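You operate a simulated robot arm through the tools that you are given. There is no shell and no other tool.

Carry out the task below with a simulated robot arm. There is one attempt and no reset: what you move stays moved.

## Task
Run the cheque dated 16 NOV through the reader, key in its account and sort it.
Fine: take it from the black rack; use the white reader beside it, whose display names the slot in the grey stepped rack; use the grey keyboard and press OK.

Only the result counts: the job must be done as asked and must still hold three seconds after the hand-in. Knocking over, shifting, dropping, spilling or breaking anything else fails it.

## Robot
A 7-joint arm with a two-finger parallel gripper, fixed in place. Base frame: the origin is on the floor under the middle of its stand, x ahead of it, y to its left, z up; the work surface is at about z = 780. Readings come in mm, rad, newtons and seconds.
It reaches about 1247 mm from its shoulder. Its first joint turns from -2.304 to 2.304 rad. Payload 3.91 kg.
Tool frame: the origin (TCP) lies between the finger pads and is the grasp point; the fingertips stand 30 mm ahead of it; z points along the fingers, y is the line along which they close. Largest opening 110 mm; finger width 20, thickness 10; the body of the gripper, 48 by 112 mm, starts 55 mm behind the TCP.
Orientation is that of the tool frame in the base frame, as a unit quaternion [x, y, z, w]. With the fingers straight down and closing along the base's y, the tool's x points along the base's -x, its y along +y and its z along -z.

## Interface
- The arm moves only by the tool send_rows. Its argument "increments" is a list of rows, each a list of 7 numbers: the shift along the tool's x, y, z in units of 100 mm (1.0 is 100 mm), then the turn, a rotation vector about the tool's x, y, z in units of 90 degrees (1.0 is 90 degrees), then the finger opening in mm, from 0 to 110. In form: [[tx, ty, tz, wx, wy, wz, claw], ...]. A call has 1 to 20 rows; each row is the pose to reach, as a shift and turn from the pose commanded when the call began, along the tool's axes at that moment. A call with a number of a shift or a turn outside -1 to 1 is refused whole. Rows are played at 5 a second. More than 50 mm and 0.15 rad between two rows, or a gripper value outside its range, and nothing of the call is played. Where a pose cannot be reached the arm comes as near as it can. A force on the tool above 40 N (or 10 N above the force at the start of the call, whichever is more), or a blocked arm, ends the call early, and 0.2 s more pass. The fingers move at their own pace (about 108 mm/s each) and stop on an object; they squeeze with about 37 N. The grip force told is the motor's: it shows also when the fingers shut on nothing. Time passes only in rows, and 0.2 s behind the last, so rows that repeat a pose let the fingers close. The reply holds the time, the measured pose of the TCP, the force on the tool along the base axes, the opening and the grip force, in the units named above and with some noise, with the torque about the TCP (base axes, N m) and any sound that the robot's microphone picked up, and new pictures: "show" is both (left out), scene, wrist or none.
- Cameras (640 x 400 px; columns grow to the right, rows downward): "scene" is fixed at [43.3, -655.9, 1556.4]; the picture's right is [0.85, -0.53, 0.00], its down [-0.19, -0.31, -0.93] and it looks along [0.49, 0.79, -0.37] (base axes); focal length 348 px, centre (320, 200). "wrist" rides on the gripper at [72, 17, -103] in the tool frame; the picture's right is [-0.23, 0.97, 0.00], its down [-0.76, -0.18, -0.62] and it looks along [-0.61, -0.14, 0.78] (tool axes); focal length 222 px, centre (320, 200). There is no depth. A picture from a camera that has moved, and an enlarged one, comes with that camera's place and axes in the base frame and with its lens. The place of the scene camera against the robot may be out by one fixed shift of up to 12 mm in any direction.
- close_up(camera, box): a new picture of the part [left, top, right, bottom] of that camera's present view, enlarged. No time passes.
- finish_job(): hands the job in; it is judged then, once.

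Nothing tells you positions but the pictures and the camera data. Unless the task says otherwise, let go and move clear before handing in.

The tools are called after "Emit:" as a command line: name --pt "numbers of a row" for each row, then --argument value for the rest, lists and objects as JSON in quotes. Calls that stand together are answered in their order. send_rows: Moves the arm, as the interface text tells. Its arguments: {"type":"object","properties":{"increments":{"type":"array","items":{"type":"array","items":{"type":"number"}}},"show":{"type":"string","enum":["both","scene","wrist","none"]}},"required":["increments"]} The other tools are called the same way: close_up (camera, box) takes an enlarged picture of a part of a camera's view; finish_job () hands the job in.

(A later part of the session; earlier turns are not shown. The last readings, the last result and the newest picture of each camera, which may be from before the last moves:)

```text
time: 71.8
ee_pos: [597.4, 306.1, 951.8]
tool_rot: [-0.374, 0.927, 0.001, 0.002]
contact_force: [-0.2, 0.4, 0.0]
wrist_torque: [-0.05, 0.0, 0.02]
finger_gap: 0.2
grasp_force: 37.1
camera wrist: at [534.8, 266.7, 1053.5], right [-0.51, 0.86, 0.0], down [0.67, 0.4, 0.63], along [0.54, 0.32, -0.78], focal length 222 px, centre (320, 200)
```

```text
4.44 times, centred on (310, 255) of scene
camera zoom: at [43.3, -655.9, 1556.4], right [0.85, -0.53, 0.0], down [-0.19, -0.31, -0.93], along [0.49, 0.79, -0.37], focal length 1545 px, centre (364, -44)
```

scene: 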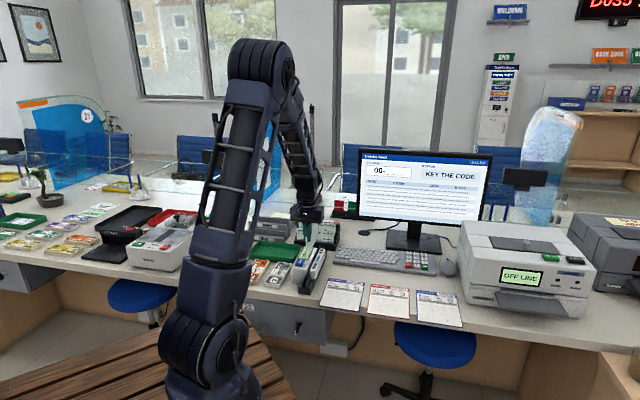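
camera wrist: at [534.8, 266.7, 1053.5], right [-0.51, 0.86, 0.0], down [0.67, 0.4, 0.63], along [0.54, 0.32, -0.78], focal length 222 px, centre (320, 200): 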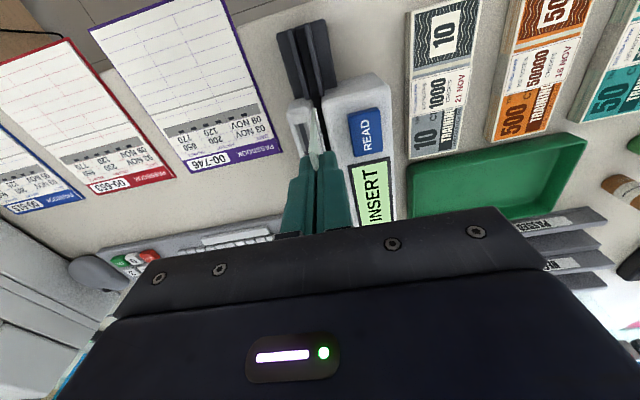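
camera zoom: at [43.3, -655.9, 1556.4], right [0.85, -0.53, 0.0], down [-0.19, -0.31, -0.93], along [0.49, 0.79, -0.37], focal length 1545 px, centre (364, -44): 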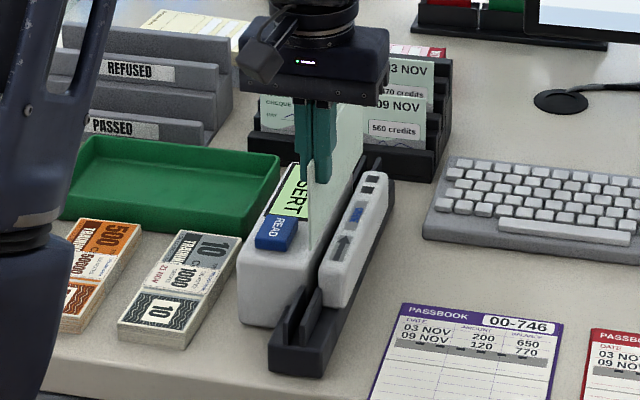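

Nearly centred, so I'm adding 1 mm and lowering the rest of the way in small rows.

Emit:
send_rows --pt "0 -0.01 0.1 0 0 0 0" --pt "0 -0.01 0.2 0 0 0 0" --pt "0 -0.01 0.3 0 0 0 0" --pt "0 -0.01 0.4 0 0 0 0" --pt "0 -0.01 0.5 0 0 0 0" --pt "0 -0.01 0.55 0 0 0 0" --pt "0 -0.01 0.565 0 0 0 0" --pt "0 -0.01 0.565 0 0 0 0" --show "both"

Emit:
close_up --camera "wrist" --box '[270, 0, 400, 200]'

Emit:
close_up --camera "scene" --box '[280, 210, 340, 300]'

```text
time: 73.7
ee_pos: [599.7, 305.4, 893.9]
tool_rot: [-0.375, 0.927, 0.001, 0.002]
contact_force: [-0.6, 0.3, -0.1]
wrist_torque: [0.0, 0.0, 0.04]
finger_gap: 0.3
grasp_force: 37.2
camera wrist: at [535.7, 266.1, 997.1], right [-0.51, 0.86, 0.0], down [0.67, 0.4, 0.63], along [0.54, 0.32, -0.78], focal length 222 px, centre (320, 200)
```

scene: 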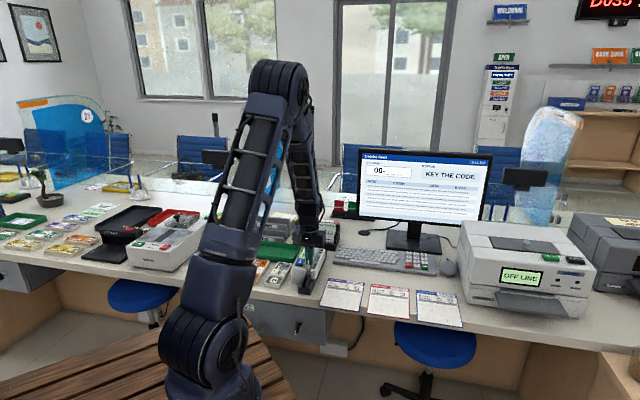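
wrist: 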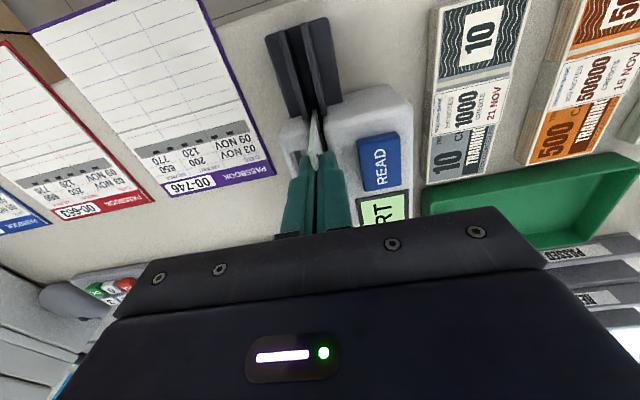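

```text
2.00 times, centred on (335, 100) of wrist
camera zoom: at [535.7, 266.1, 997.1], right [-0.51, 0.86, 0.0], down [0.67, 0.4, 0.63], along [0.54, 0.32, -0.78], focal length 444 px, centre (290, 400)
```

zoom: 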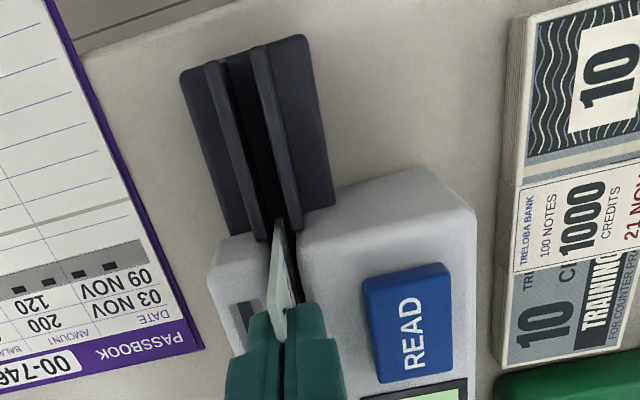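

```text
4.44 times, centred on (310, 255) of scene
camera zoom: at [43.3, -655.9, 1556.4], right [0.85, -0.53, 0.0], down [-0.19, -0.31, -0.93], along [0.49, 0.79, -0.37], focal length 1545 px, centre (364, -44)
```

zoom: 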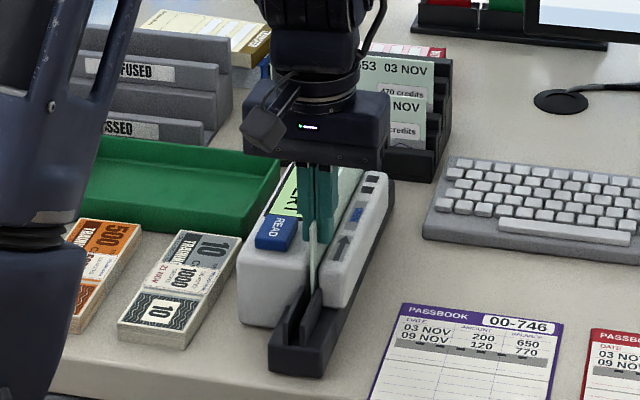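

The flipped cheque is in the slot without contact. I'm sliding it 70 mm along the arrow to see whether the display reacts.

Emit:
send_rows --pt "-0.1 0 0 0 0 0 0" --pt "-0.25 0 0 0 0 0 0" --pt "-0.4 0 0 0 0 0 0" --pt "-0.55 0 0 0 0 0 0" --pt "-0.7 0 0 0 0 0 0" --pt "-0.7 0 0 0 0 0 0" --show "both"

Emit:
close_up --camera "scene" --box '[280, 210, 340, 300]'

```text
time: 75.0
ee_pos: [648.3, 353.4, 894.0]
tool_rot: [-0.374, 0.927, 0.0, 0.0]
contact_force: [0.6, 0.9, -0.1]
wrist_torque: [-0.01, 0.03, 0.06]
finger_gap: 0.3
grasp_force: 36.7
camera wrist: at [585.7, 314.2, 997.5], right [-0.51, 0.86, 0.0], down [0.67, 0.4, 0.63], along [0.54, 0.32, -0.78], focal length 222 px, centre (320, 200)
```

scene: 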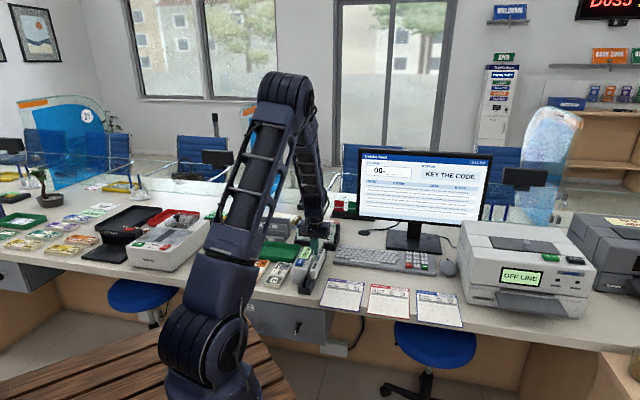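
wrist: 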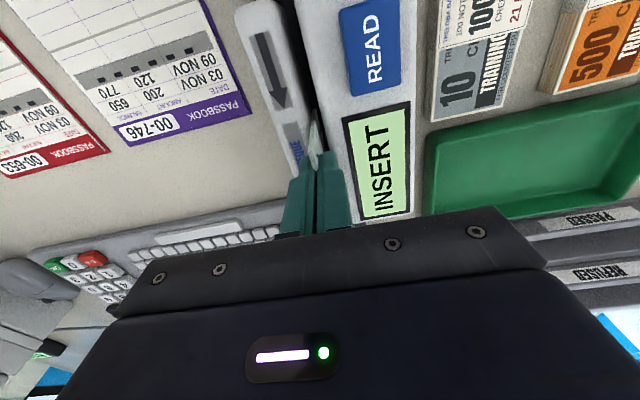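

```text
4.44 times, centred on (310, 255) of scene
camera zoom: at [43.3, -655.9, 1556.4], right [0.85, -0.53, 0.0], down [-0.19, -0.31, -0.93], along [0.49, 0.79, -0.37], focal length 1545 px, centre (364, -44)
```

zoom: 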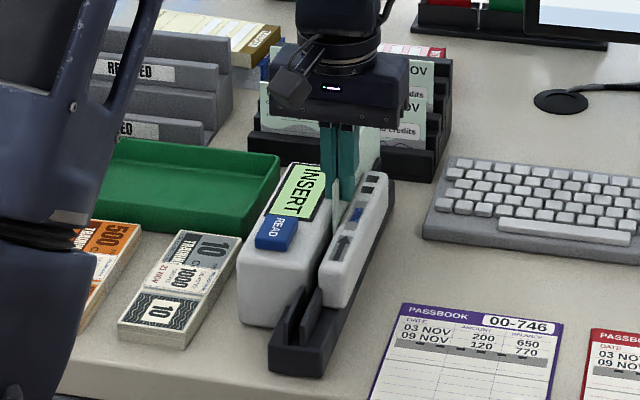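

Still INSERT. I'm sliding back to the centre of the reader, releasing, and pressing READ with the face toward the display.

Emit:
send_rows --pt "0.15 0 0 0 0 0 0" --pt "0.3 0 0 0 0 0 0" --pt "0.45 0 0 0 0 0 0" --pt "0.6 0 0 0 0 0 0" --pt "0.66 0 0.005 0 0 0 0" --pt "0.66 0 0.01 0 0 0 0" --pt "0.66 0 0.01 0 0 0 4" --pt "0.66 0 0.01 0 0 0 8" --pt "0.66 0 0.01 0 0 0 12" --pt "0.66 0 0.01 0 0 0 12" --pt "0.66 0 -0.15 0 0 0 12" --pt "0.66 0 -0.4 0 0 0 12" --pt "0.66 0 -0.75 0 0 0 12" --pt "0.66 0 -0.75 0 0 0 0" --show "both"

Emit:
close_up --camera "wrist" --box '[260, 0, 400, 220]'

Emit:
close_up --camera "scene" --box '[280, 210, 340, 300]'

```text
time: 78.0
ee_pos: [600.6, 307.7, 968.3]
tool_rot: [-0.375, 0.927, 0.001, 0.001]
contact_force: [0.0, 0.8, 0.1]
wrist_torque: [0.01, 0.04, -0.02]
finger_gap: 0.0
grasp_force: 36.9
camera wrist: at [538.2, 268.6, 1072.4], right [-0.51, 0.86, 0.0], down [0.67, 0.4, 0.63], along [0.54, 0.32, -0.78], focal length 222 px, centre (320, 200)
```

scene: 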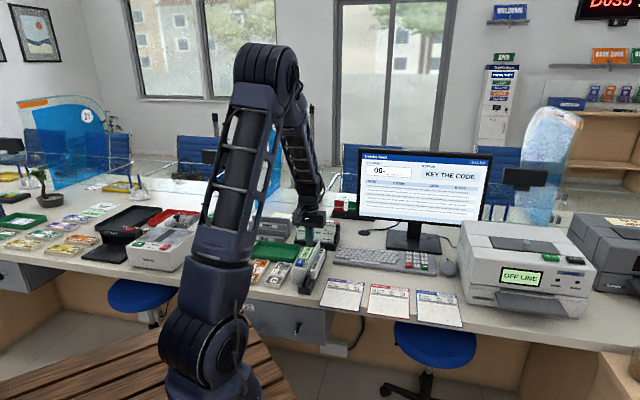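
wrist: 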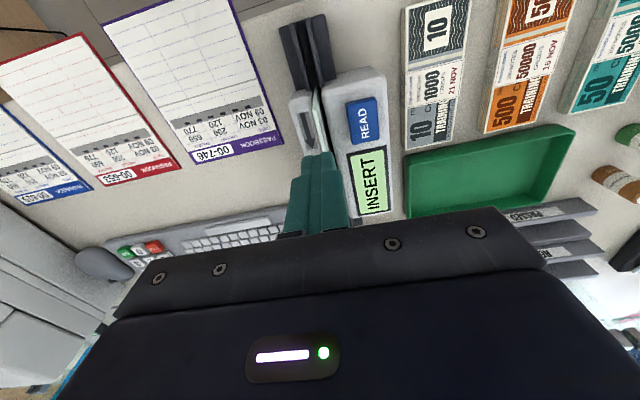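

```text
1.82 times, centred on (330, 110) of wrist
camera zoom: at [538.2, 268.6, 1072.4], right [-0.51, 0.86, 0.0], down [0.67, 0.4, 0.63], along [0.54, 0.32, -0.78], focal length 404 px, centre (302, 364)
```

zoom: 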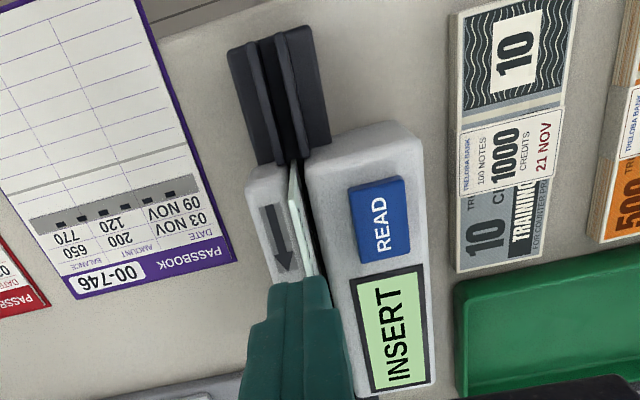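

```text
4.44 times, centred on (310, 255) of scene
camera zoom: at [43.3, -655.9, 1556.4], right [0.85, -0.53, 0.0], down [-0.19, -0.31, -0.93], along [0.49, 0.79, -0.37], focal length 1545 px, centre (364, -44)
```

zoom: 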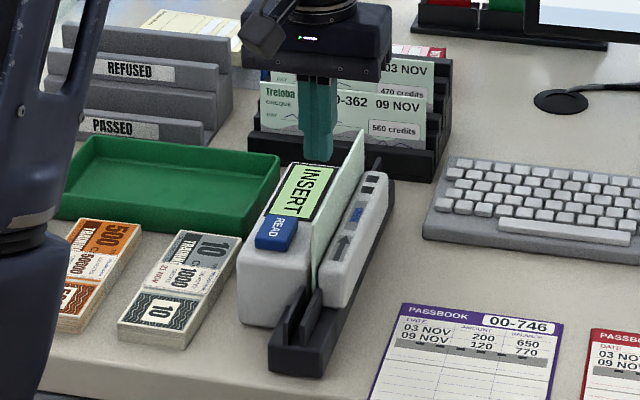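

The flipped cheque stands centred in the slot. Now I'm pressing READ.

Emit:
send_rows --pt "-0.07 0.19 0 0 0 0 0" --pt "-0.137 0.38 0 0 0 0 0" --pt "-0.137 0.38 0.3 0 0 0 0" --pt "-0.137 0.38 0.6 0 0 0 0" --pt "-0.137 0.38 0.78 0 0 0 0" --pt "-0.137 0.38 0.83 0 0 0 0" --pt "-0.137 0.38 0.85 0 0 0 0" --pt "-0.137 0.38 0.865 0 0 0 0" --pt "-0.137 0.38 0.88 0 0 0 0" --pt "-0.137 0.38 0.89 0 0 0 0" --pt "-0.137 0.38 0.9 0 0 0 0" --show "scene"

Emit:
close_up --camera "scene" --box '[280, 210, 340, 300]'

```text
time: 80.5
ee_pos: [584.7, 345.7, 881.4]
tool_rot: [-0.375, 0.927, 0.002, 0.003]
contact_force: [-9.3, -7.2, 28.7]
wrist_torque: [-0.24, 0.31, -0.03]
finger_gap: 0.0
grasp_force: 37.5
heard: click
stopped in row 11: the force on the tool passed its limit at 42 N (the readings are from after the stop); the commanded pose is now the measured one
```

scene: 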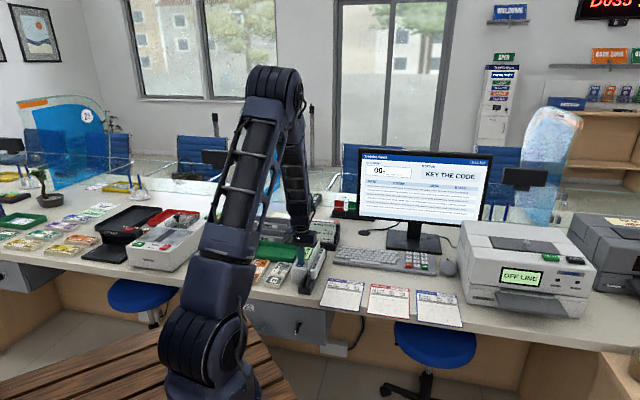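

```text
4.44 times, centred on (310, 255) of scene
camera zoom: at [43.3, -655.9, 1556.4], right [0.85, -0.53, 0.0], down [-0.19, -0.31, -0.93], along [0.49, 0.79, -0.37], focal length 1545 px, centre (364, -44)
```

zoom: 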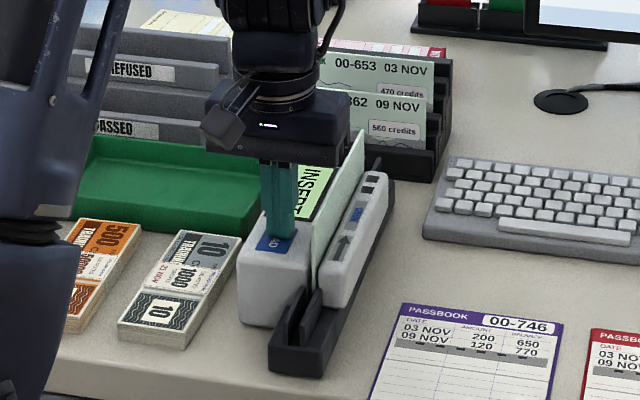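

Still INSERT, whichever way the face points. "Run it through" may mean a complete pass that starts before the track entrance and ends at the far end, which I haven't done yet. I'm lifting off READ and going back to grip the cheque's near end.

Emit:
send_rows --pt "0 0 -0.15 0 0 0 0" --pt "0 0 -0.5 0 0 0 0" --pt "0 0 -0.85 0 0 0 20" --pt "0.07 -0.19 -0.85 0 0 0 30" --pt "0.137 -0.375 -0.85 0 0 0 30" --pt "0.137 -0.375 -0.6 0 0 0 30" --pt "0.137 -0.375 -0.45 0 0 0 30" --pt "0.137 -0.375 -0.45 0 0 0 30" --show "both"

Emit:
close_up --camera "wrist" --box '[260, 60, 380, 220]'

Emit:
close_up --camera "scene" --box '[280, 210, 340, 300]'

```text
time: 82.3
ee_pos: [601.4, 309.2, 924.4]
tool_rot: [-0.374, 0.927, 0.001, 0.002]
contact_force: [-0.4, 0.1, 0.0]
wrist_torque: [-0.04, -0.03, -0.02]
finger_gap: 30.1
grasp_force: 0.0
camera wrist: at [538.5, 269.6, 1027.6], right [-0.51, 0.86, 0.0], down [0.67, 0.4, 0.63], along [0.54, 0.32, -0.78], focal length 222 px, centre (320, 200)
```

scene: 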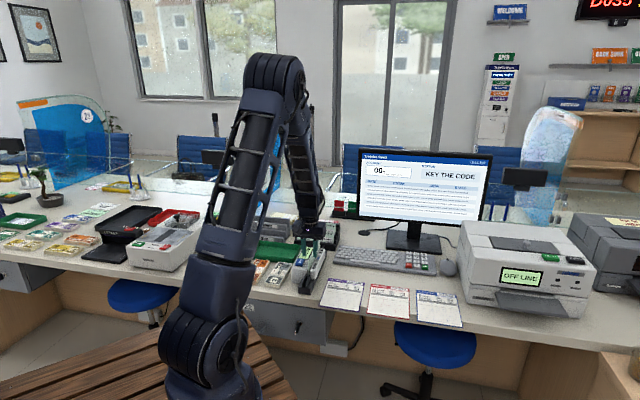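
wrist: 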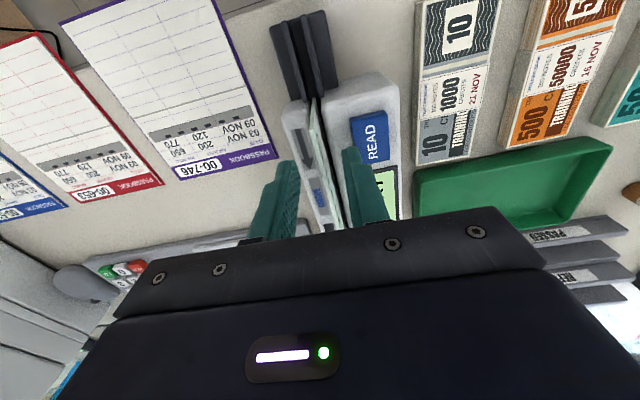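

```text
2.50 times, centred on (320, 140) of wrist
camera zoom: at [538.5, 269.6, 1027.6], right [-0.51, 0.86, 0.0], down [0.67, 0.4, 0.63], along [0.54, 0.32, -0.78], focal length 555 px, centre (320, 350)
```

zoom: 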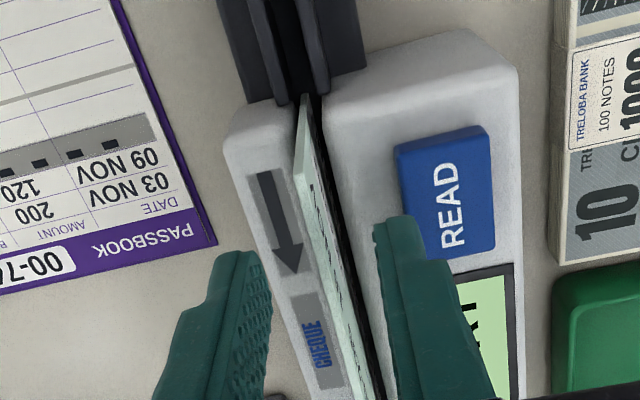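

```text
4.44 times, centred on (310, 255) of scene
camera zoom: at [43.3, -655.9, 1556.4], right [0.85, -0.53, 0.0], down [-0.19, -0.31, -0.93], along [0.49, 0.79, -0.37], focal length 1545 px, centre (364, -44)
```

zoom: 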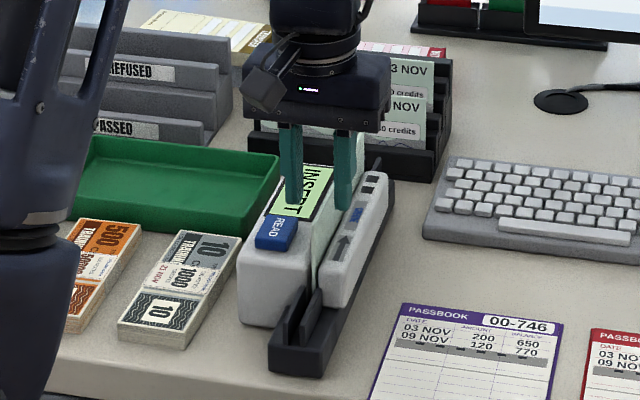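

The fingers straddle the near end. I'm lowering, gripping, and lifting it clear of the track.

Emit:
send_rows --pt "0 0 0.15 0 0 0 30" --pt "0 0 0.31 0 0 0 30" --pt "0 0 0.31 0 0 0 12" --pt "0 0 0.31 0 0 0 0" --pt "0 0 0.31 0 0 0 0" --pt "0 0 0.31 0 0 0 0" --pt "0 0 0.1 0 0 0 0" --pt "0 0 -0.15 0 0 0 0" --pt "0 0 -0.38 0 0 0 0" --pt "0 0 -0.38 0 0 0 0" --show "wrist"

Emit:
send_rows --pt "0.33 0 0 0 0 0 0" --pt "0.66 0 0 0 0 0 0" --pt "1.0 0 0 0 0 0 0" --show "none"

Emit:
send_rows --pt "0.33 0 0 0 0 0 0" --pt "0.66 0 0 0 0 0 0" --pt "1.0 0 0 0 0 0 0" --show "none"

Emit:
send_rows --pt "0.25 0 0 0 0 0 0" --pt "0.48 0 0 0 0 0 0" --pt "0.48 0 0 0 0 0 0" --show "both"

Emit:
close_up --camera "scene" --box '[270, 210, 350, 310]'

```text
time: 84.5
ee_pos: [602.2, 309.1, 962.8]
tool_rot: [-0.375, 0.927, 0.001, 0.002]
contact_force: [0.3, -0.8, -0.5]
wrist_torque: [0.01, 0.01, 0.0]
finger_gap: 0.2
grasp_force: 36.9
camera wrist: at [539.1, 269.5, 1066.4], right [-0.51, 0.86, 0.0], down [0.67, 0.4, 0.63], along [0.54, 0.32, -0.78], focal length 222 px, centre (320, 200)
```

wrist: 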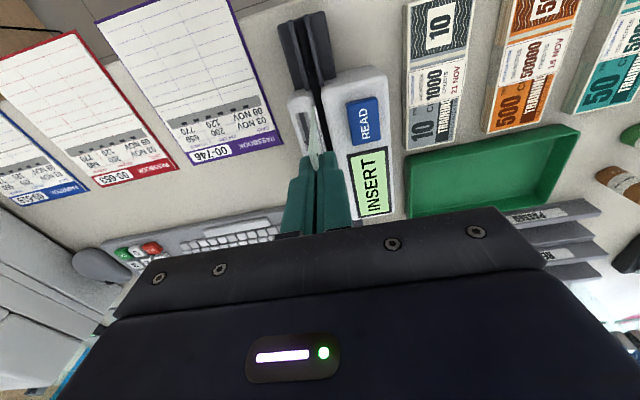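

```text
time: 85.3
ee_pos: [530.6, 239.4, 962.1]
tool_rot: [-0.375, 0.927, 0.001, 0.002]
contact_force: [0.2, 0.2, -0.3]
wrist_torque: [-0.02, 0.04, -0.01]
finger_gap: 0.0
grasp_force: 37.3
```

```text
time: 86.1
ee_pos: [457.5, 170.2, 963.8]
tool_rot: [-0.374, 0.927, 0.001, 0.002]
contact_force: [0.7, 0.7, -0.5]
wrist_torque: [0.0, 0.0, -0.04]
finger_gap: 0.4
grasp_force: 37.0
```

```text
time: 86.9
ee_pos: [432.0, 145.0, 962.4]
tool_rot: [-0.375, 0.927, 0.0, 0.003]
contact_force: [0.4, -0.4, -0.8]
wrist_torque: [0.02, 0.03, 0.02]
finger_gap: 0.1
grasp_force: 37.2
out of reach, approached as far as the arm can: row 2, 3
camera wrist: at [368.2, 105.6, 1065.3], right [-0.51, 0.86, 0.0], down [0.67, 0.4, 0.63], along [0.54, 0.32, -0.78], focal length 222 px, centre (320, 200)
```

scene: 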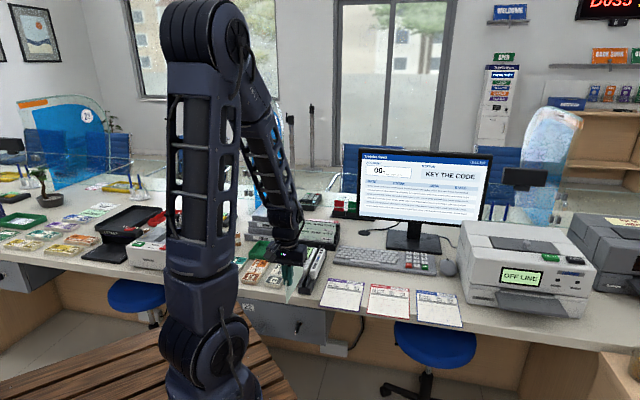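
wrist: 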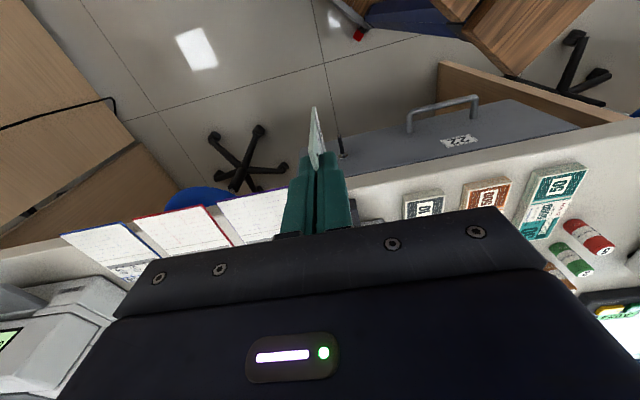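

```text
4.00 times, centred on (310, 260) of scene
camera zoom: at [43.3, -655.9, 1556.4], right [0.85, -0.53, 0.0], down [-0.19, -0.31, -0.93], along [0.49, 0.79, -0.37], focal length 1390 px, centre (360, -40)
```

zoom: 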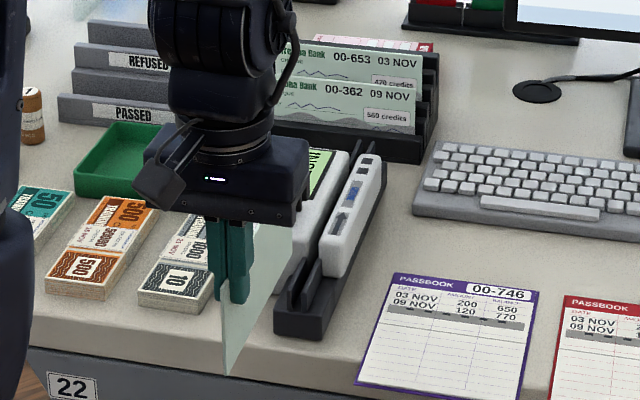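

The arm is at its inner reach limit, with the leading end just in front of the track entrance. I'm lowering to track level.

Emit:
send_rows --pt "0 0 0.25 0 0 0 0" --pt "0 0 0.5 0 0 0 0" --pt "0 0 0.67 0 0 0 0" --pt "0 0 0.67 0 0 0 0" --show "scene"

Emit:
close_up --camera "scene" --box '[270, 220, 350, 310]'

```text
time: 87.9
ee_pos: [444.3, 153.8, 896.0]
tool_rot: [-0.375, 0.927, 0.001, 0.001]
contact_force: [-0.7, 0.3, -0.4]
wrist_torque: [0.0, -0.03, -0.03]
finger_gap: 0.2
grasp_force: 36.9
out of reach, approached as far as the arm can: row 1, 2, 3, 4
```

scene: 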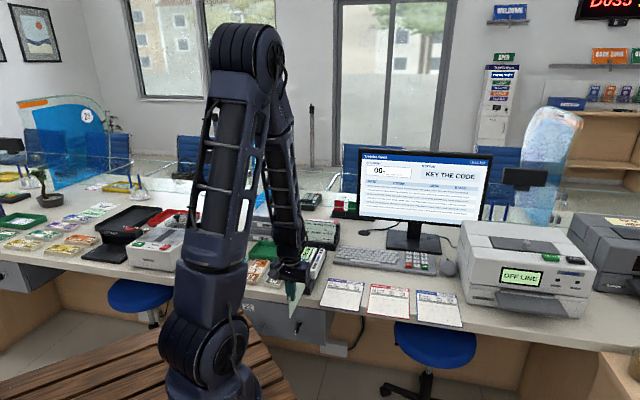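

```text
4.44 times, centred on (310, 265) of scene
camera zoom: at [43.3, -655.9, 1556.4], right [0.85, -0.53, 0.0], down [-0.19, -0.31, -0.93], along [0.49, 0.79, -0.37], focal length 1545 px, centre (364, -89)
```

zoom: 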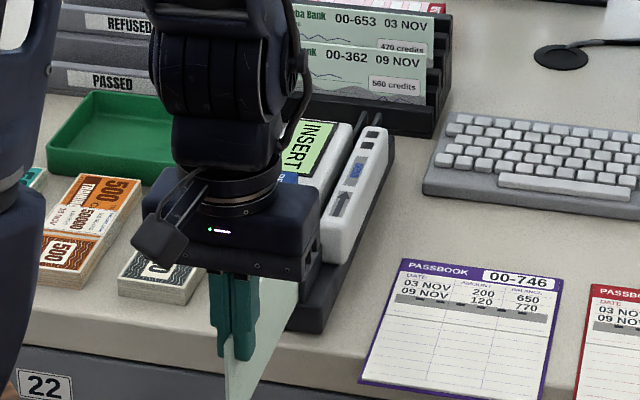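

At track level the leading end is right at the entrance. I'm lifting slightly, correcting the sideways offset at a reachable spot, and lowering again.

Emit:
send_rows --pt "-0.3 0.013 -0.3 0 0 0 0" --pt "-0.3 0.013 -0.3 0 0 0 0" --pt "-0.3 0.013 -0.15 0 0 0 0" --pt "-0.3 0.013 0.0 0 0 0 0" --pt "-0.3 0.013 0.01 0 0 0 0" --show "scene"

Emit:
close_up --camera "scene" --box '[270, 220, 350, 310]'

```text
time: 89.1
ee_pos: [464.1, 175.8, 895.7]
tool_rot: [-0.375, 0.927, 0.001, 0.002]
contact_force: [-0.8, 0.6, -0.3]
wrist_torque: [-0.01, 0.0, 0.0]
finger_gap: 0.3
grasp_force: 37.1
```

scene: 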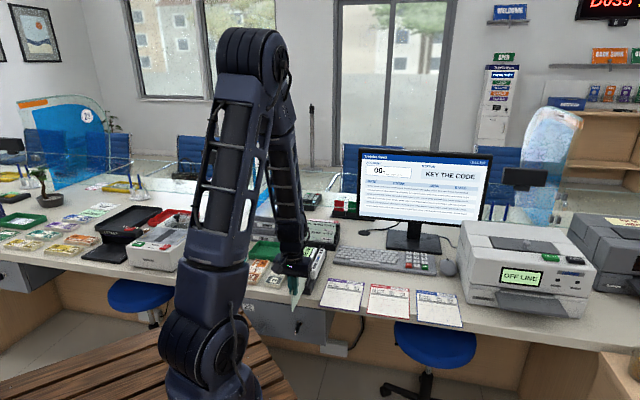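

```text
4.44 times, centred on (310, 265) of scene
camera zoom: at [43.3, -655.9, 1556.4], right [0.85, -0.53, 0.0], down [-0.19, -0.31, -0.93], along [0.49, 0.79, -0.37], focal length 1545 px, centre (364, -89)
```

zoom: 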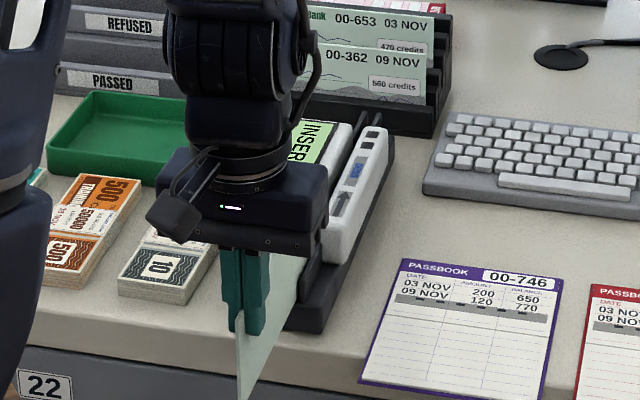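

That put the leading end about 30 mm inside the rails. I'm lifting, backing up about 27 mm so it starts at the entrance, and lowering once more.

Emit:
send_rows --pt "0 0 -0.3 0 0 0 0" --pt "0.27 0.01 -0.3 0 0 0 0" --pt "0.27 0.01 -0.3 0 0 0 0" --pt "0.27 0.01 -0.15 0 0 0 0" --pt "0.27 0.01 0.0 0 0 0 0" --pt "0.27 0.01 0.01 0 0 0 0" --show "scene"

Emit:
close_up --camera "scene" --box '[270, 220, 350, 310]'

```text
time: 90.5
ee_pos: [443.1, 156.6, 894.6]
tool_rot: [-0.375, 0.927, 0.001, 0.002]
contact_force: [-0.3, 0.2, -0.5]
wrist_torque: [-0.03, -0.01, -0.01]
finger_gap: 0.3
grasp_force: 37.4
```

scene: 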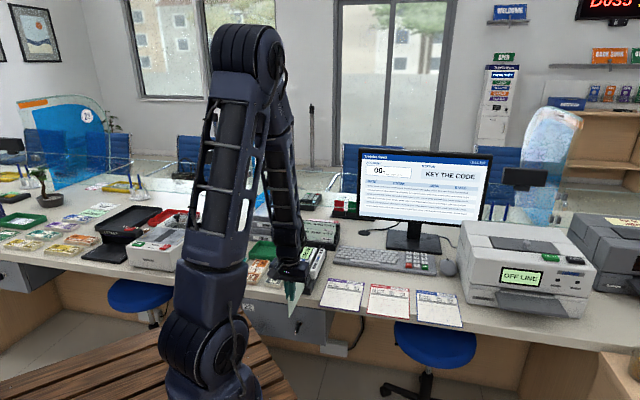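

```text
4.44 times, centred on (310, 265) of scene
camera zoom: at [43.3, -655.9, 1556.4], right [0.85, -0.53, 0.0], down [-0.19, -0.31, -0.93], along [0.49, 0.79, -0.37], focal length 1545 px, centre (364, -89)
```

zoom: 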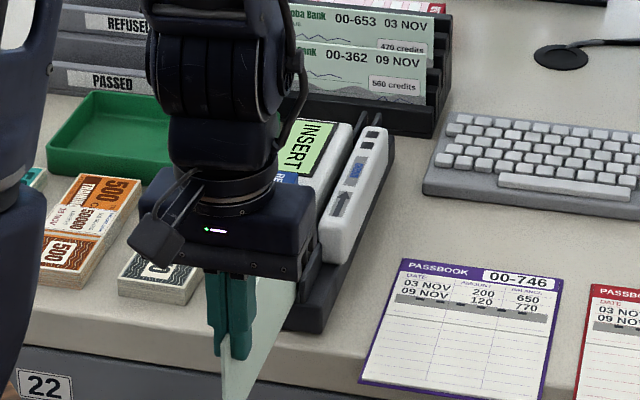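

Now I'm making a full, continuous pass along the arrow, starting with the entrance.

Emit:
send_rows --pt "-0.2 0 0 0 0 0 0" --pt "-0.4 0 0 0 0 0 0" --pt "-0.6 0 0 0 0 0 0" --pt "-0.8 0 0 0 0 0 0" --pt "-1.0 0 0 0 0 0 0" --show "none"

```text
time: 91.7
ee_pos: [514.2, 226.9, 893.7]
tool_rot: [-0.375, 0.927, 0.001, 0.002]
contact_force: [0.0, 0.0, -0.6]
wrist_torque: [0.02, 0.01, 0.01]
finger_gap: 0.1
grasp_force: 37.2
```

It entered freely. I'm continuing through the body to the far end.

Emit:
send_rows --pt "-0.2 0 0 0 0 0 0" --pt "-0.4 0 0 0 0 0 0" --pt "-0.6 0 0 0 0 0 0" --pt "-0.8 0 0 0 0 0 0" --pt "-1.0 0 0 0 0 0 0" --show "none"

Emit:
send_rows --pt "-0.2 0 0 0 0 0 0" --pt "-0.4 0 0 0 0 0 0" --pt "-0.6 0 0 0 0 0 0" --pt "-0.8 0 0 0 0 0 0" --pt "-1.0 0 0 0 0 0 0" --show "both"

Emit:
close_up --camera "scene" --box '[280, 210, 340, 300]'

```text
time: 92.9
ee_pos: [588.0, 296.9, 894.8]
tool_rot: [-0.374, 0.927, 0.001, 0.002]
contact_force: [0.4, -0.4, -0.2]
wrist_torque: [0.01, 0.0, -0.01]
finger_gap: 0.2
grasp_force: 37.2
```

```text
time: 94.1
ee_pos: [659.9, 365.6, 895.8]
tool_rot: [-0.374, 0.927, 0.001, 0.002]
contact_force: [-0.1, -0.2, 0.3]
wrist_torque: [0.03, -0.04, 0.02]
finger_gap: 0.4
grasp_force: 36.8
camera wrist: at [595.7, 326.1, 999.0], right [-0.51, 0.86, 0.0], down [0.67, 0.4, 0.63], along [0.54, 0.32, -0.78], focal length 222 px, centre (320, 200)
```

scene: 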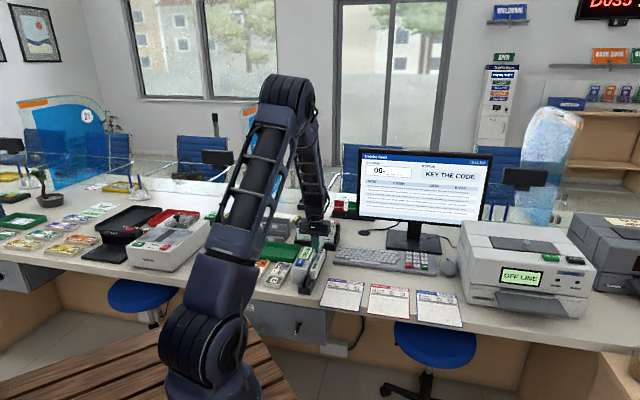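
wrist: 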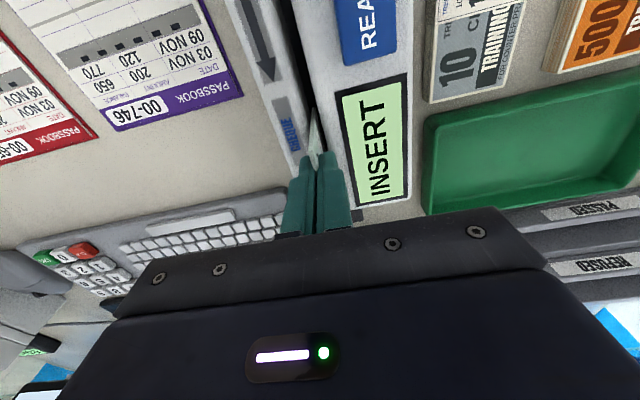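

```text
4.44 times, centred on (310, 255) of scene
camera zoom: at [43.3, -655.9, 1556.4], right [0.85, -0.53, 0.0], down [-0.19, -0.31, -0.93], along [0.49, 0.79, -0.37], focal length 1545 px, centre (364, -44)
```

zoom: 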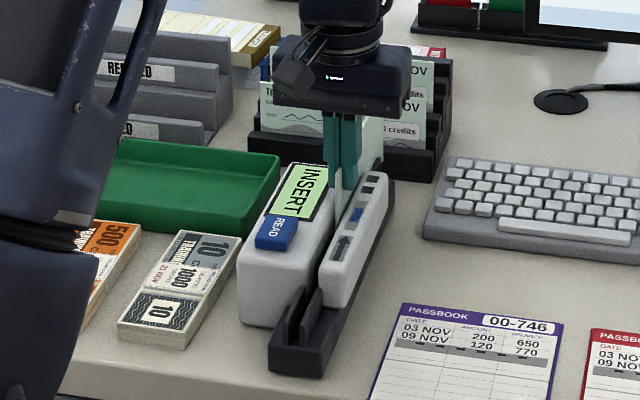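

The pass is nearly complete and the display is unchanged. I'm pressing the cheque lightly to the floor and carrying on another 20 mm, stopping short of the black rack.

Emit:
send_rows --pt "0 0 0.015 0 0 0 0" --pt "-0.07 0 0.02 0 0 0 0" --pt "-0.14 0 0.02 0 0 0 0" --pt "-0.2 0 0.02 0 0 0 0" --pt "-0.2 0 0.02 0 0 0 0" --show "both"

Emit:
close_up --camera "scene" --box '[280, 210, 350, 270]'

```text
time: 95.3
ee_pos: [673.7, 380.4, 894.1]
tool_rot: [-0.374, 0.927, 0.001, 0.002]
contact_force: [-0.6, -0.4, 0.8]
wrist_torque: [0.05, -0.01, -0.01]
finger_gap: 0.3
grasp_force: 36.9
camera wrist: at [610.6, 339.9, 997.3], right [-0.51, 0.86, 0.0], down [0.67, 0.4, 0.63], along [0.54, 0.32, -0.78], focal length 222 px, centre (320, 200)
```

scene: 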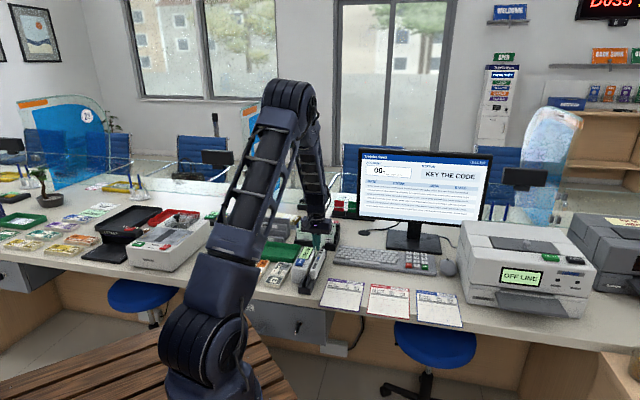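
wrist: 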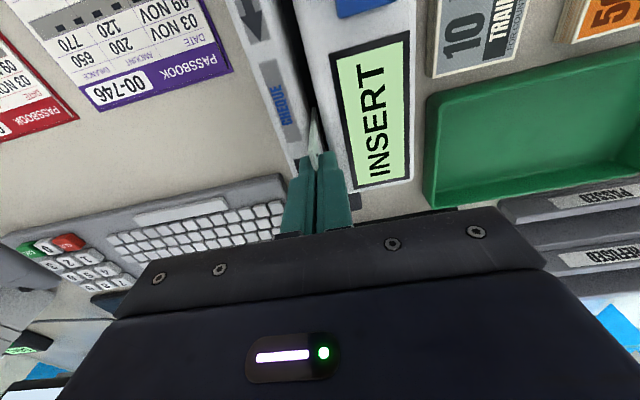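

```text
6.67 times, centred on (315, 240) of scene
camera zoom: at [43.3, -655.9, 1556.4], right [0.85, -0.53, 0.0], down [-0.19, -0.31, -0.93], along [0.49, 0.79, -0.37], focal length 2317 px, centre (353, -67)
```

zoom: 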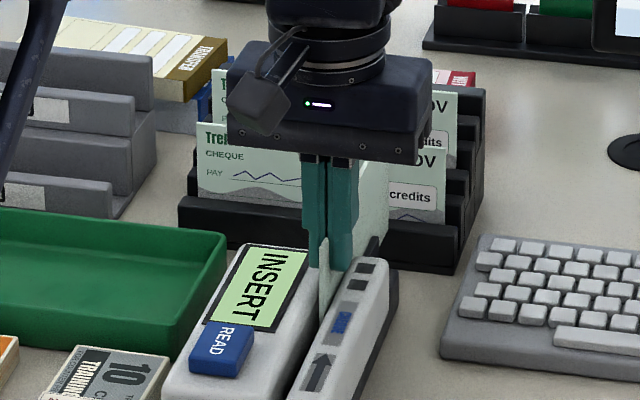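

The display still reads INSERT with the cheque at the far end. I'll look closely at the reader's markings again before choosing the next step.

Emit:
close_up --camera "scene" --box '[303, 245, 328, 275]'

Emit:
close_up --camera "wrist" --box '[225, 0, 345, 180]'

Emit:
close_up --camera "scene" --box '[285, 255, 320, 300]'

```text
13.33 times, centred on (316, 260) of scene
camera zoom: at [43.3, -655.9, 1556.4], right [0.85, -0.53, 0.0], down [-0.19, -0.31, -0.93], along [0.49, 0.79, -0.37], focal length 4635 px, centre (380, -600)
```

zoom: 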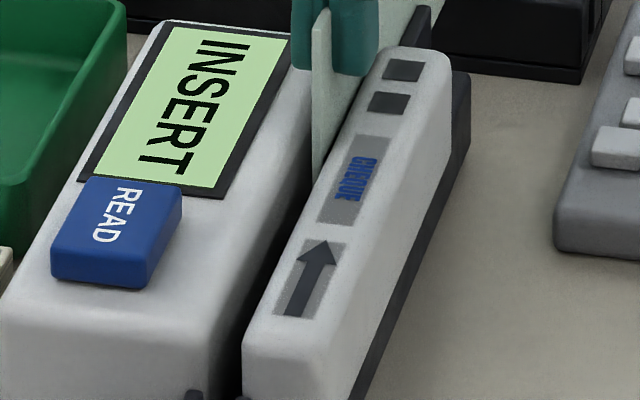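

```text
2.22 times, centred on (285, 90) of wrist
camera zoom: at [610.6, 339.9, 997.3], right [-0.51, 0.86, 0.0], down [0.67, 0.4, 0.63], along [0.54, 0.32, -0.78], focal length 494 px, centre (398, 444)
```

zoom: 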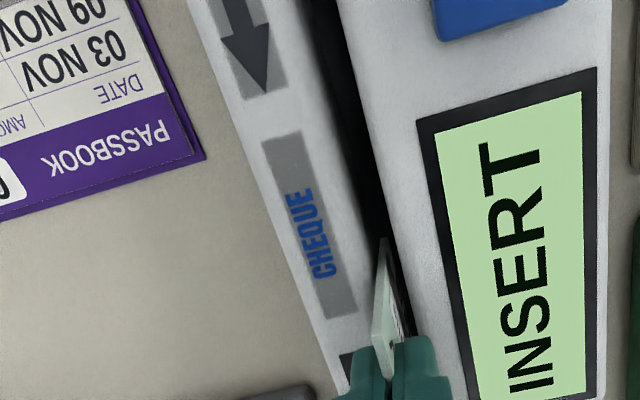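

```text
8.89 times, centred on (302, 278) of scene
camera zoom: at [43.3, -655.9, 1556.4], right [0.85, -0.53, 0.0], down [-0.19, -0.31, -0.93], along [0.49, 0.79, -0.37], focal length 3090 px, centre (476, -489)
```

zoom: 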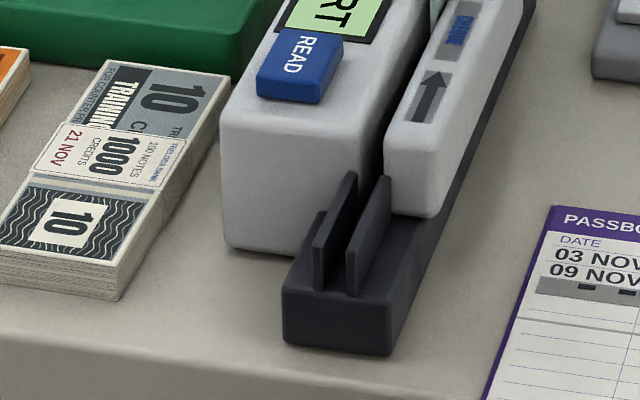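

The arrow points along the track, and the reader's texts are meant to be read from the display side, so the face toward the display looks right. My last pass floated 2-3 mm above the track floor with pauses, so I'll repeat it faster and in firm contact with the floor. I'm lifting out and returning to the front.

Emit:
send_rows --pt "0 0 -0.2 0 0 0 0" --pt "0 0 -0.5 0 0 0 0" --pt "0 0 -0.7 0 0 0 0" --pt "0.4 0 -0.7 0 0 0 0" --pt "0.8 0 -0.7 0 0 0 0" --pt "1.0 0 -0.7 0 0 0 0" --show "none"

Emit:
send_rows --pt "0.4 0 0 0 0 0 0" --pt "0.8 0 0 0 0 0 0" --pt "1.0 0 0 0 0 0 0" --show "none"

Emit:
send_rows --pt "0.4 0 0 0 0 0 0" --pt "0.8 0 0 0 0 0 0" --pt "1.0 0 0 0 0 0 0" --pt "1.0 0 0 0 0 0 0" --show "scene"

```text
time: 96.7
ee_pos: [603.0, 308.4, 963.7]
tool_rot: [-0.375, 0.927, 0.0, 0.002]
contact_force: [-0.6, 0.5, 0.2]
wrist_torque: [-0.02, 0.01, -0.01]
finger_gap: 0.0
grasp_force: 37.1
```

```text
time: 97.5
ee_pos: [530.0, 240.2, 962.9]
tool_rot: [-0.375, 0.927, 0.001, 0.002]
contact_force: [0.2, 0.0, 0.3]
wrist_torque: [-0.01, 0.02, -0.01]
finger_gap: 0.2
grasp_force: 36.8
```

```text
time: 98.5
ee_pos: [457.3, 170.9, 961.6]
tool_rot: [-0.375, 0.927, 0.001, 0.003]
contact_force: [0.2, 1.6, -0.2]
wrist_torque: [0.0, 0.03, 0.02]
finger_gap: 0.3
grasp_force: 37.2
```

scene: 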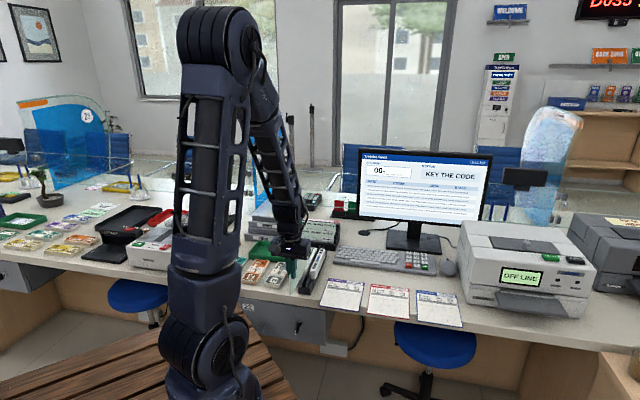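

I'm backing up to the entrance and lowering until the cheque just touches the floor.

Emit:
send_rows --pt "0.2 0 0.2 0 0 0 0" --pt "0.2 0 0.45 0 0 0 0" --pt "0.2 0 0.64 0 0 0 0" --pt "0.2 0 0.67 0 0 0 0" --pt "0.2 0 0.69 0 0 0 0" --pt "0.2 0 0.69 0 0 0 0" --show "none"

```text
time: 99.9
ee_pos: [442.8, 157.5, 893.0]
tool_rot: [-0.375, 0.927, 0.001, 0.002]
contact_force: [-0.7, -0.5, 4.3]
wrist_torque: [0.37, -0.35, -0.01]
finger_gap: 0.1
grasp_force: 37.5
```

Light floor contact. Now a brisk pass along the arrow.

Emit:
send_rows --pt "-0.33 0 0 0 0 0 0" --pt "-0.67 0 0 0 0 0 0" --pt "-1.0 0 0 0 0 0 0" --show "none"

Emit:
send_rows --pt "-0.33 0 0 0 0 0 0" --pt "-0.67 0 0 0 0 0 0" --pt "-1.0 0 0 0 0 0 0" --show "none"

Emit:
send_rows --pt "-0.33 0 0 0 0 0 0" --pt "-0.67 0 0 0 0 0 0" --pt "-1.0 0 0 0 0 0 0" --show "both"

Emit:
close_up --camera "scene" --box '[280, 210, 350, 270]'

```text
time: 100.7
ee_pos: [515.3, 226.4, 893.9]
tool_rot: [-0.375, 0.927, 0.002, 0.002]
contact_force: [0.4, 0.2, 0.3]
wrist_torque: [0.03, 0.0, 0.02]
finger_gap: 0.3
grasp_force: 37.0
```

```text
time: 101.5
ee_pos: [587.2, 297.4, 892.0]
tool_rot: [-0.374, 0.927, 0.001, 0.002]
contact_force: [-1.9, -2.1, 4.2]
wrist_torque: [-0.25, 0.25, -0.03]
finger_gap: 0.4
grasp_force: 36.6
```

```text
time: 102.3
ee_pos: [659.6, 365.7, 895.3]
tool_rot: [-0.374, 0.927, 0.001, 0.002]
contact_force: [0.4, -0.3, -0.4]
wrist_torque: [-0.02, -0.01, 0.01]
finger_gap: 0.1
grasp_force: 37.1
camera wrist: at [596.1, 326.4, 998.1], right [-0.51, 0.86, 0.0], down [0.67, 0.4, 0.63], along [0.54, 0.32, -0.78], focal length 222 px, centre (320, 200)
```

scene: 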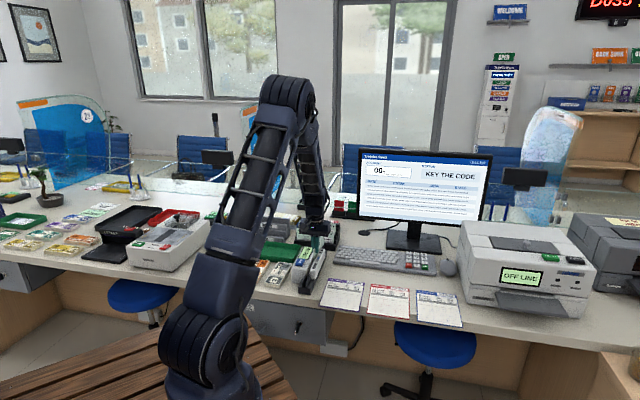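
wrist: 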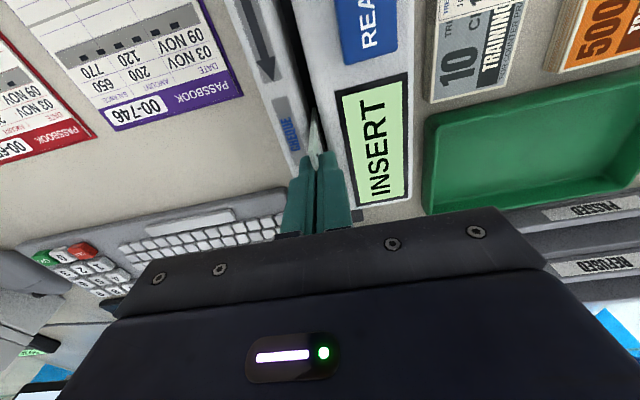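

```text
6.67 times, centred on (315, 240) of scene
camera zoom: at [43.3, -655.9, 1556.4], right [0.85, -0.53, 0.0], down [-0.19, -0.31, -0.93], along [0.49, 0.79, -0.37], focal length 2317 px, centre (353, -67)
```

zoom: 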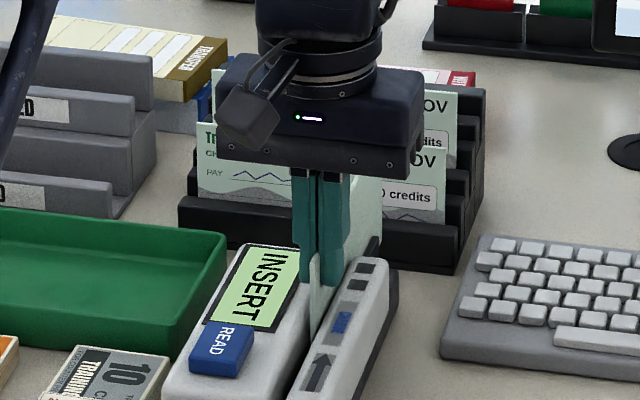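

No reaction to the pass alone. I'll let go with the cheque run in, then press and hold READ for longer this time.

Emit:
send_rows --pt "0 0 0.01 0 0 0 4" --pt "0 0 0.01 0 0 0 12" --pt "0 0 0.01 0 0 0 12" --pt "0 0 -0.2 0 0 0 12" --pt "0 0 -0.5 0 0 0 12" --pt "0 0 -0.75 0 0 0 12" --pt "0.23 0.12 -0.75 0 0 0 0" --pt "0.46 0.25 -0.75 0 0 0 0" --pt "0.686 0.373 -0.75 0 0 0 0" --pt "0.686 0.373 -0.75 0 0 0 0" --show "none"

Emit:
send_rows --pt "0 0 0.3 0 0 0 0" --pt "0 0 0.6 0 0 0 0" --pt "0 0 0.8 0 0 0 0" --pt "0 0 0.84 0 0 0 0" --pt "0 0 0.86 0 0 0 0" --pt "0 0 0.875 0 0 0 0" --pt "0 0 0.885 0 0 0 0" --pt "0 0 0.885 0 0 0 0" --pt "0 0 0.885 0 0 0 0" --pt "0 0 0.885 0 0 0 0" --pt "0 0 0.885 0 0 0 0" --pt "0 0 0.885 0 0 0 0" --pt "0 0 0.885 0 0 0 0" --pt "0 0 0.885 0 0 0 0" --pt "0 0 0.885 0 0 0 0" --pt "0 0 0.885 0 0 0 0" --show "both"

Emit:
close_up --camera "scene" --box '[280, 210, 350, 290]'

```text
time: 104.5
ee_pos: [583.1, 344.4, 970.2]
tool_rot: [-0.375, 0.927, 0.001, 0.002]
contact_force: [-0.1, -0.3, 0.9]
wrist_torque: [0.01, -0.03, -0.01]
finger_gap: 0.1
grasp_force: 37.4
```

```text
time: 107.9
ee_pos: [583.9, 344.9, 881.0]
tool_rot: [-0.374, 0.927, 0.001, 0.003]
contact_force: [5.7, 9.1, 27.4]
wrist_torque: [0.21, -0.09, 0.01]
finger_gap: 0.0
grasp_force: 37.1
heard: click
camera wrist: at [520.6, 305.5, 984.7], right [-0.51, 0.86, 0.0], down [0.67, 0.4, 0.63], along [0.54, 0.32, -0.78], focal length 222 px, centre (320, 200)
```

scene: 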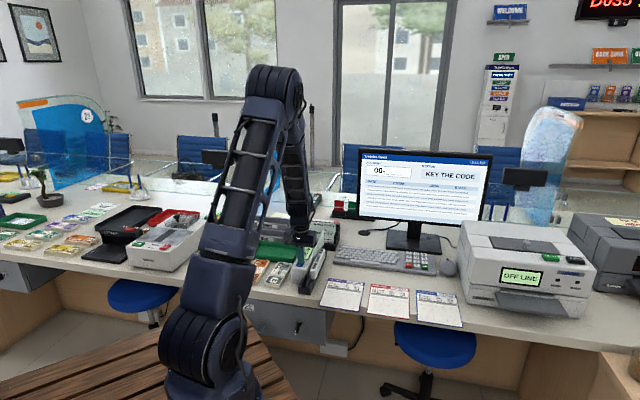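
wrist: 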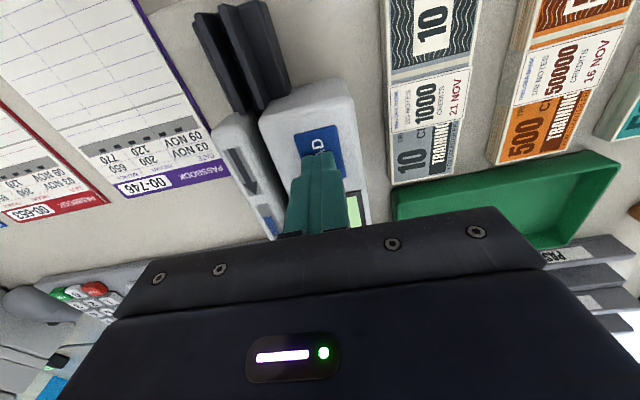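

```text
5.00 times, centred on (315, 250) of scene
camera zoom: at [43.3, -655.9, 1556.4], right [0.85, -0.53, 0.0], down [-0.19, -0.31, -0.93], along [0.49, 0.79, -0.37], focal length 1738 px, centre (345, -50)
```

zoom: 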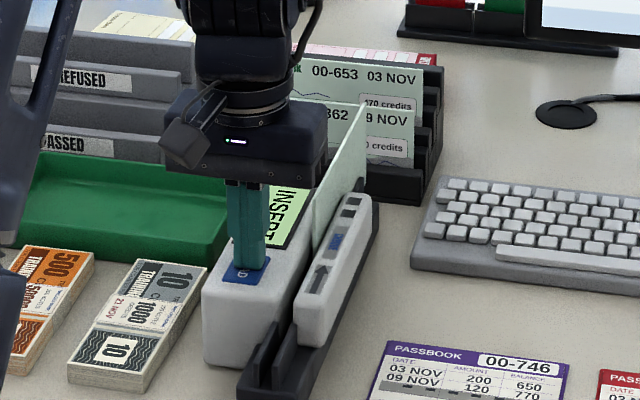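

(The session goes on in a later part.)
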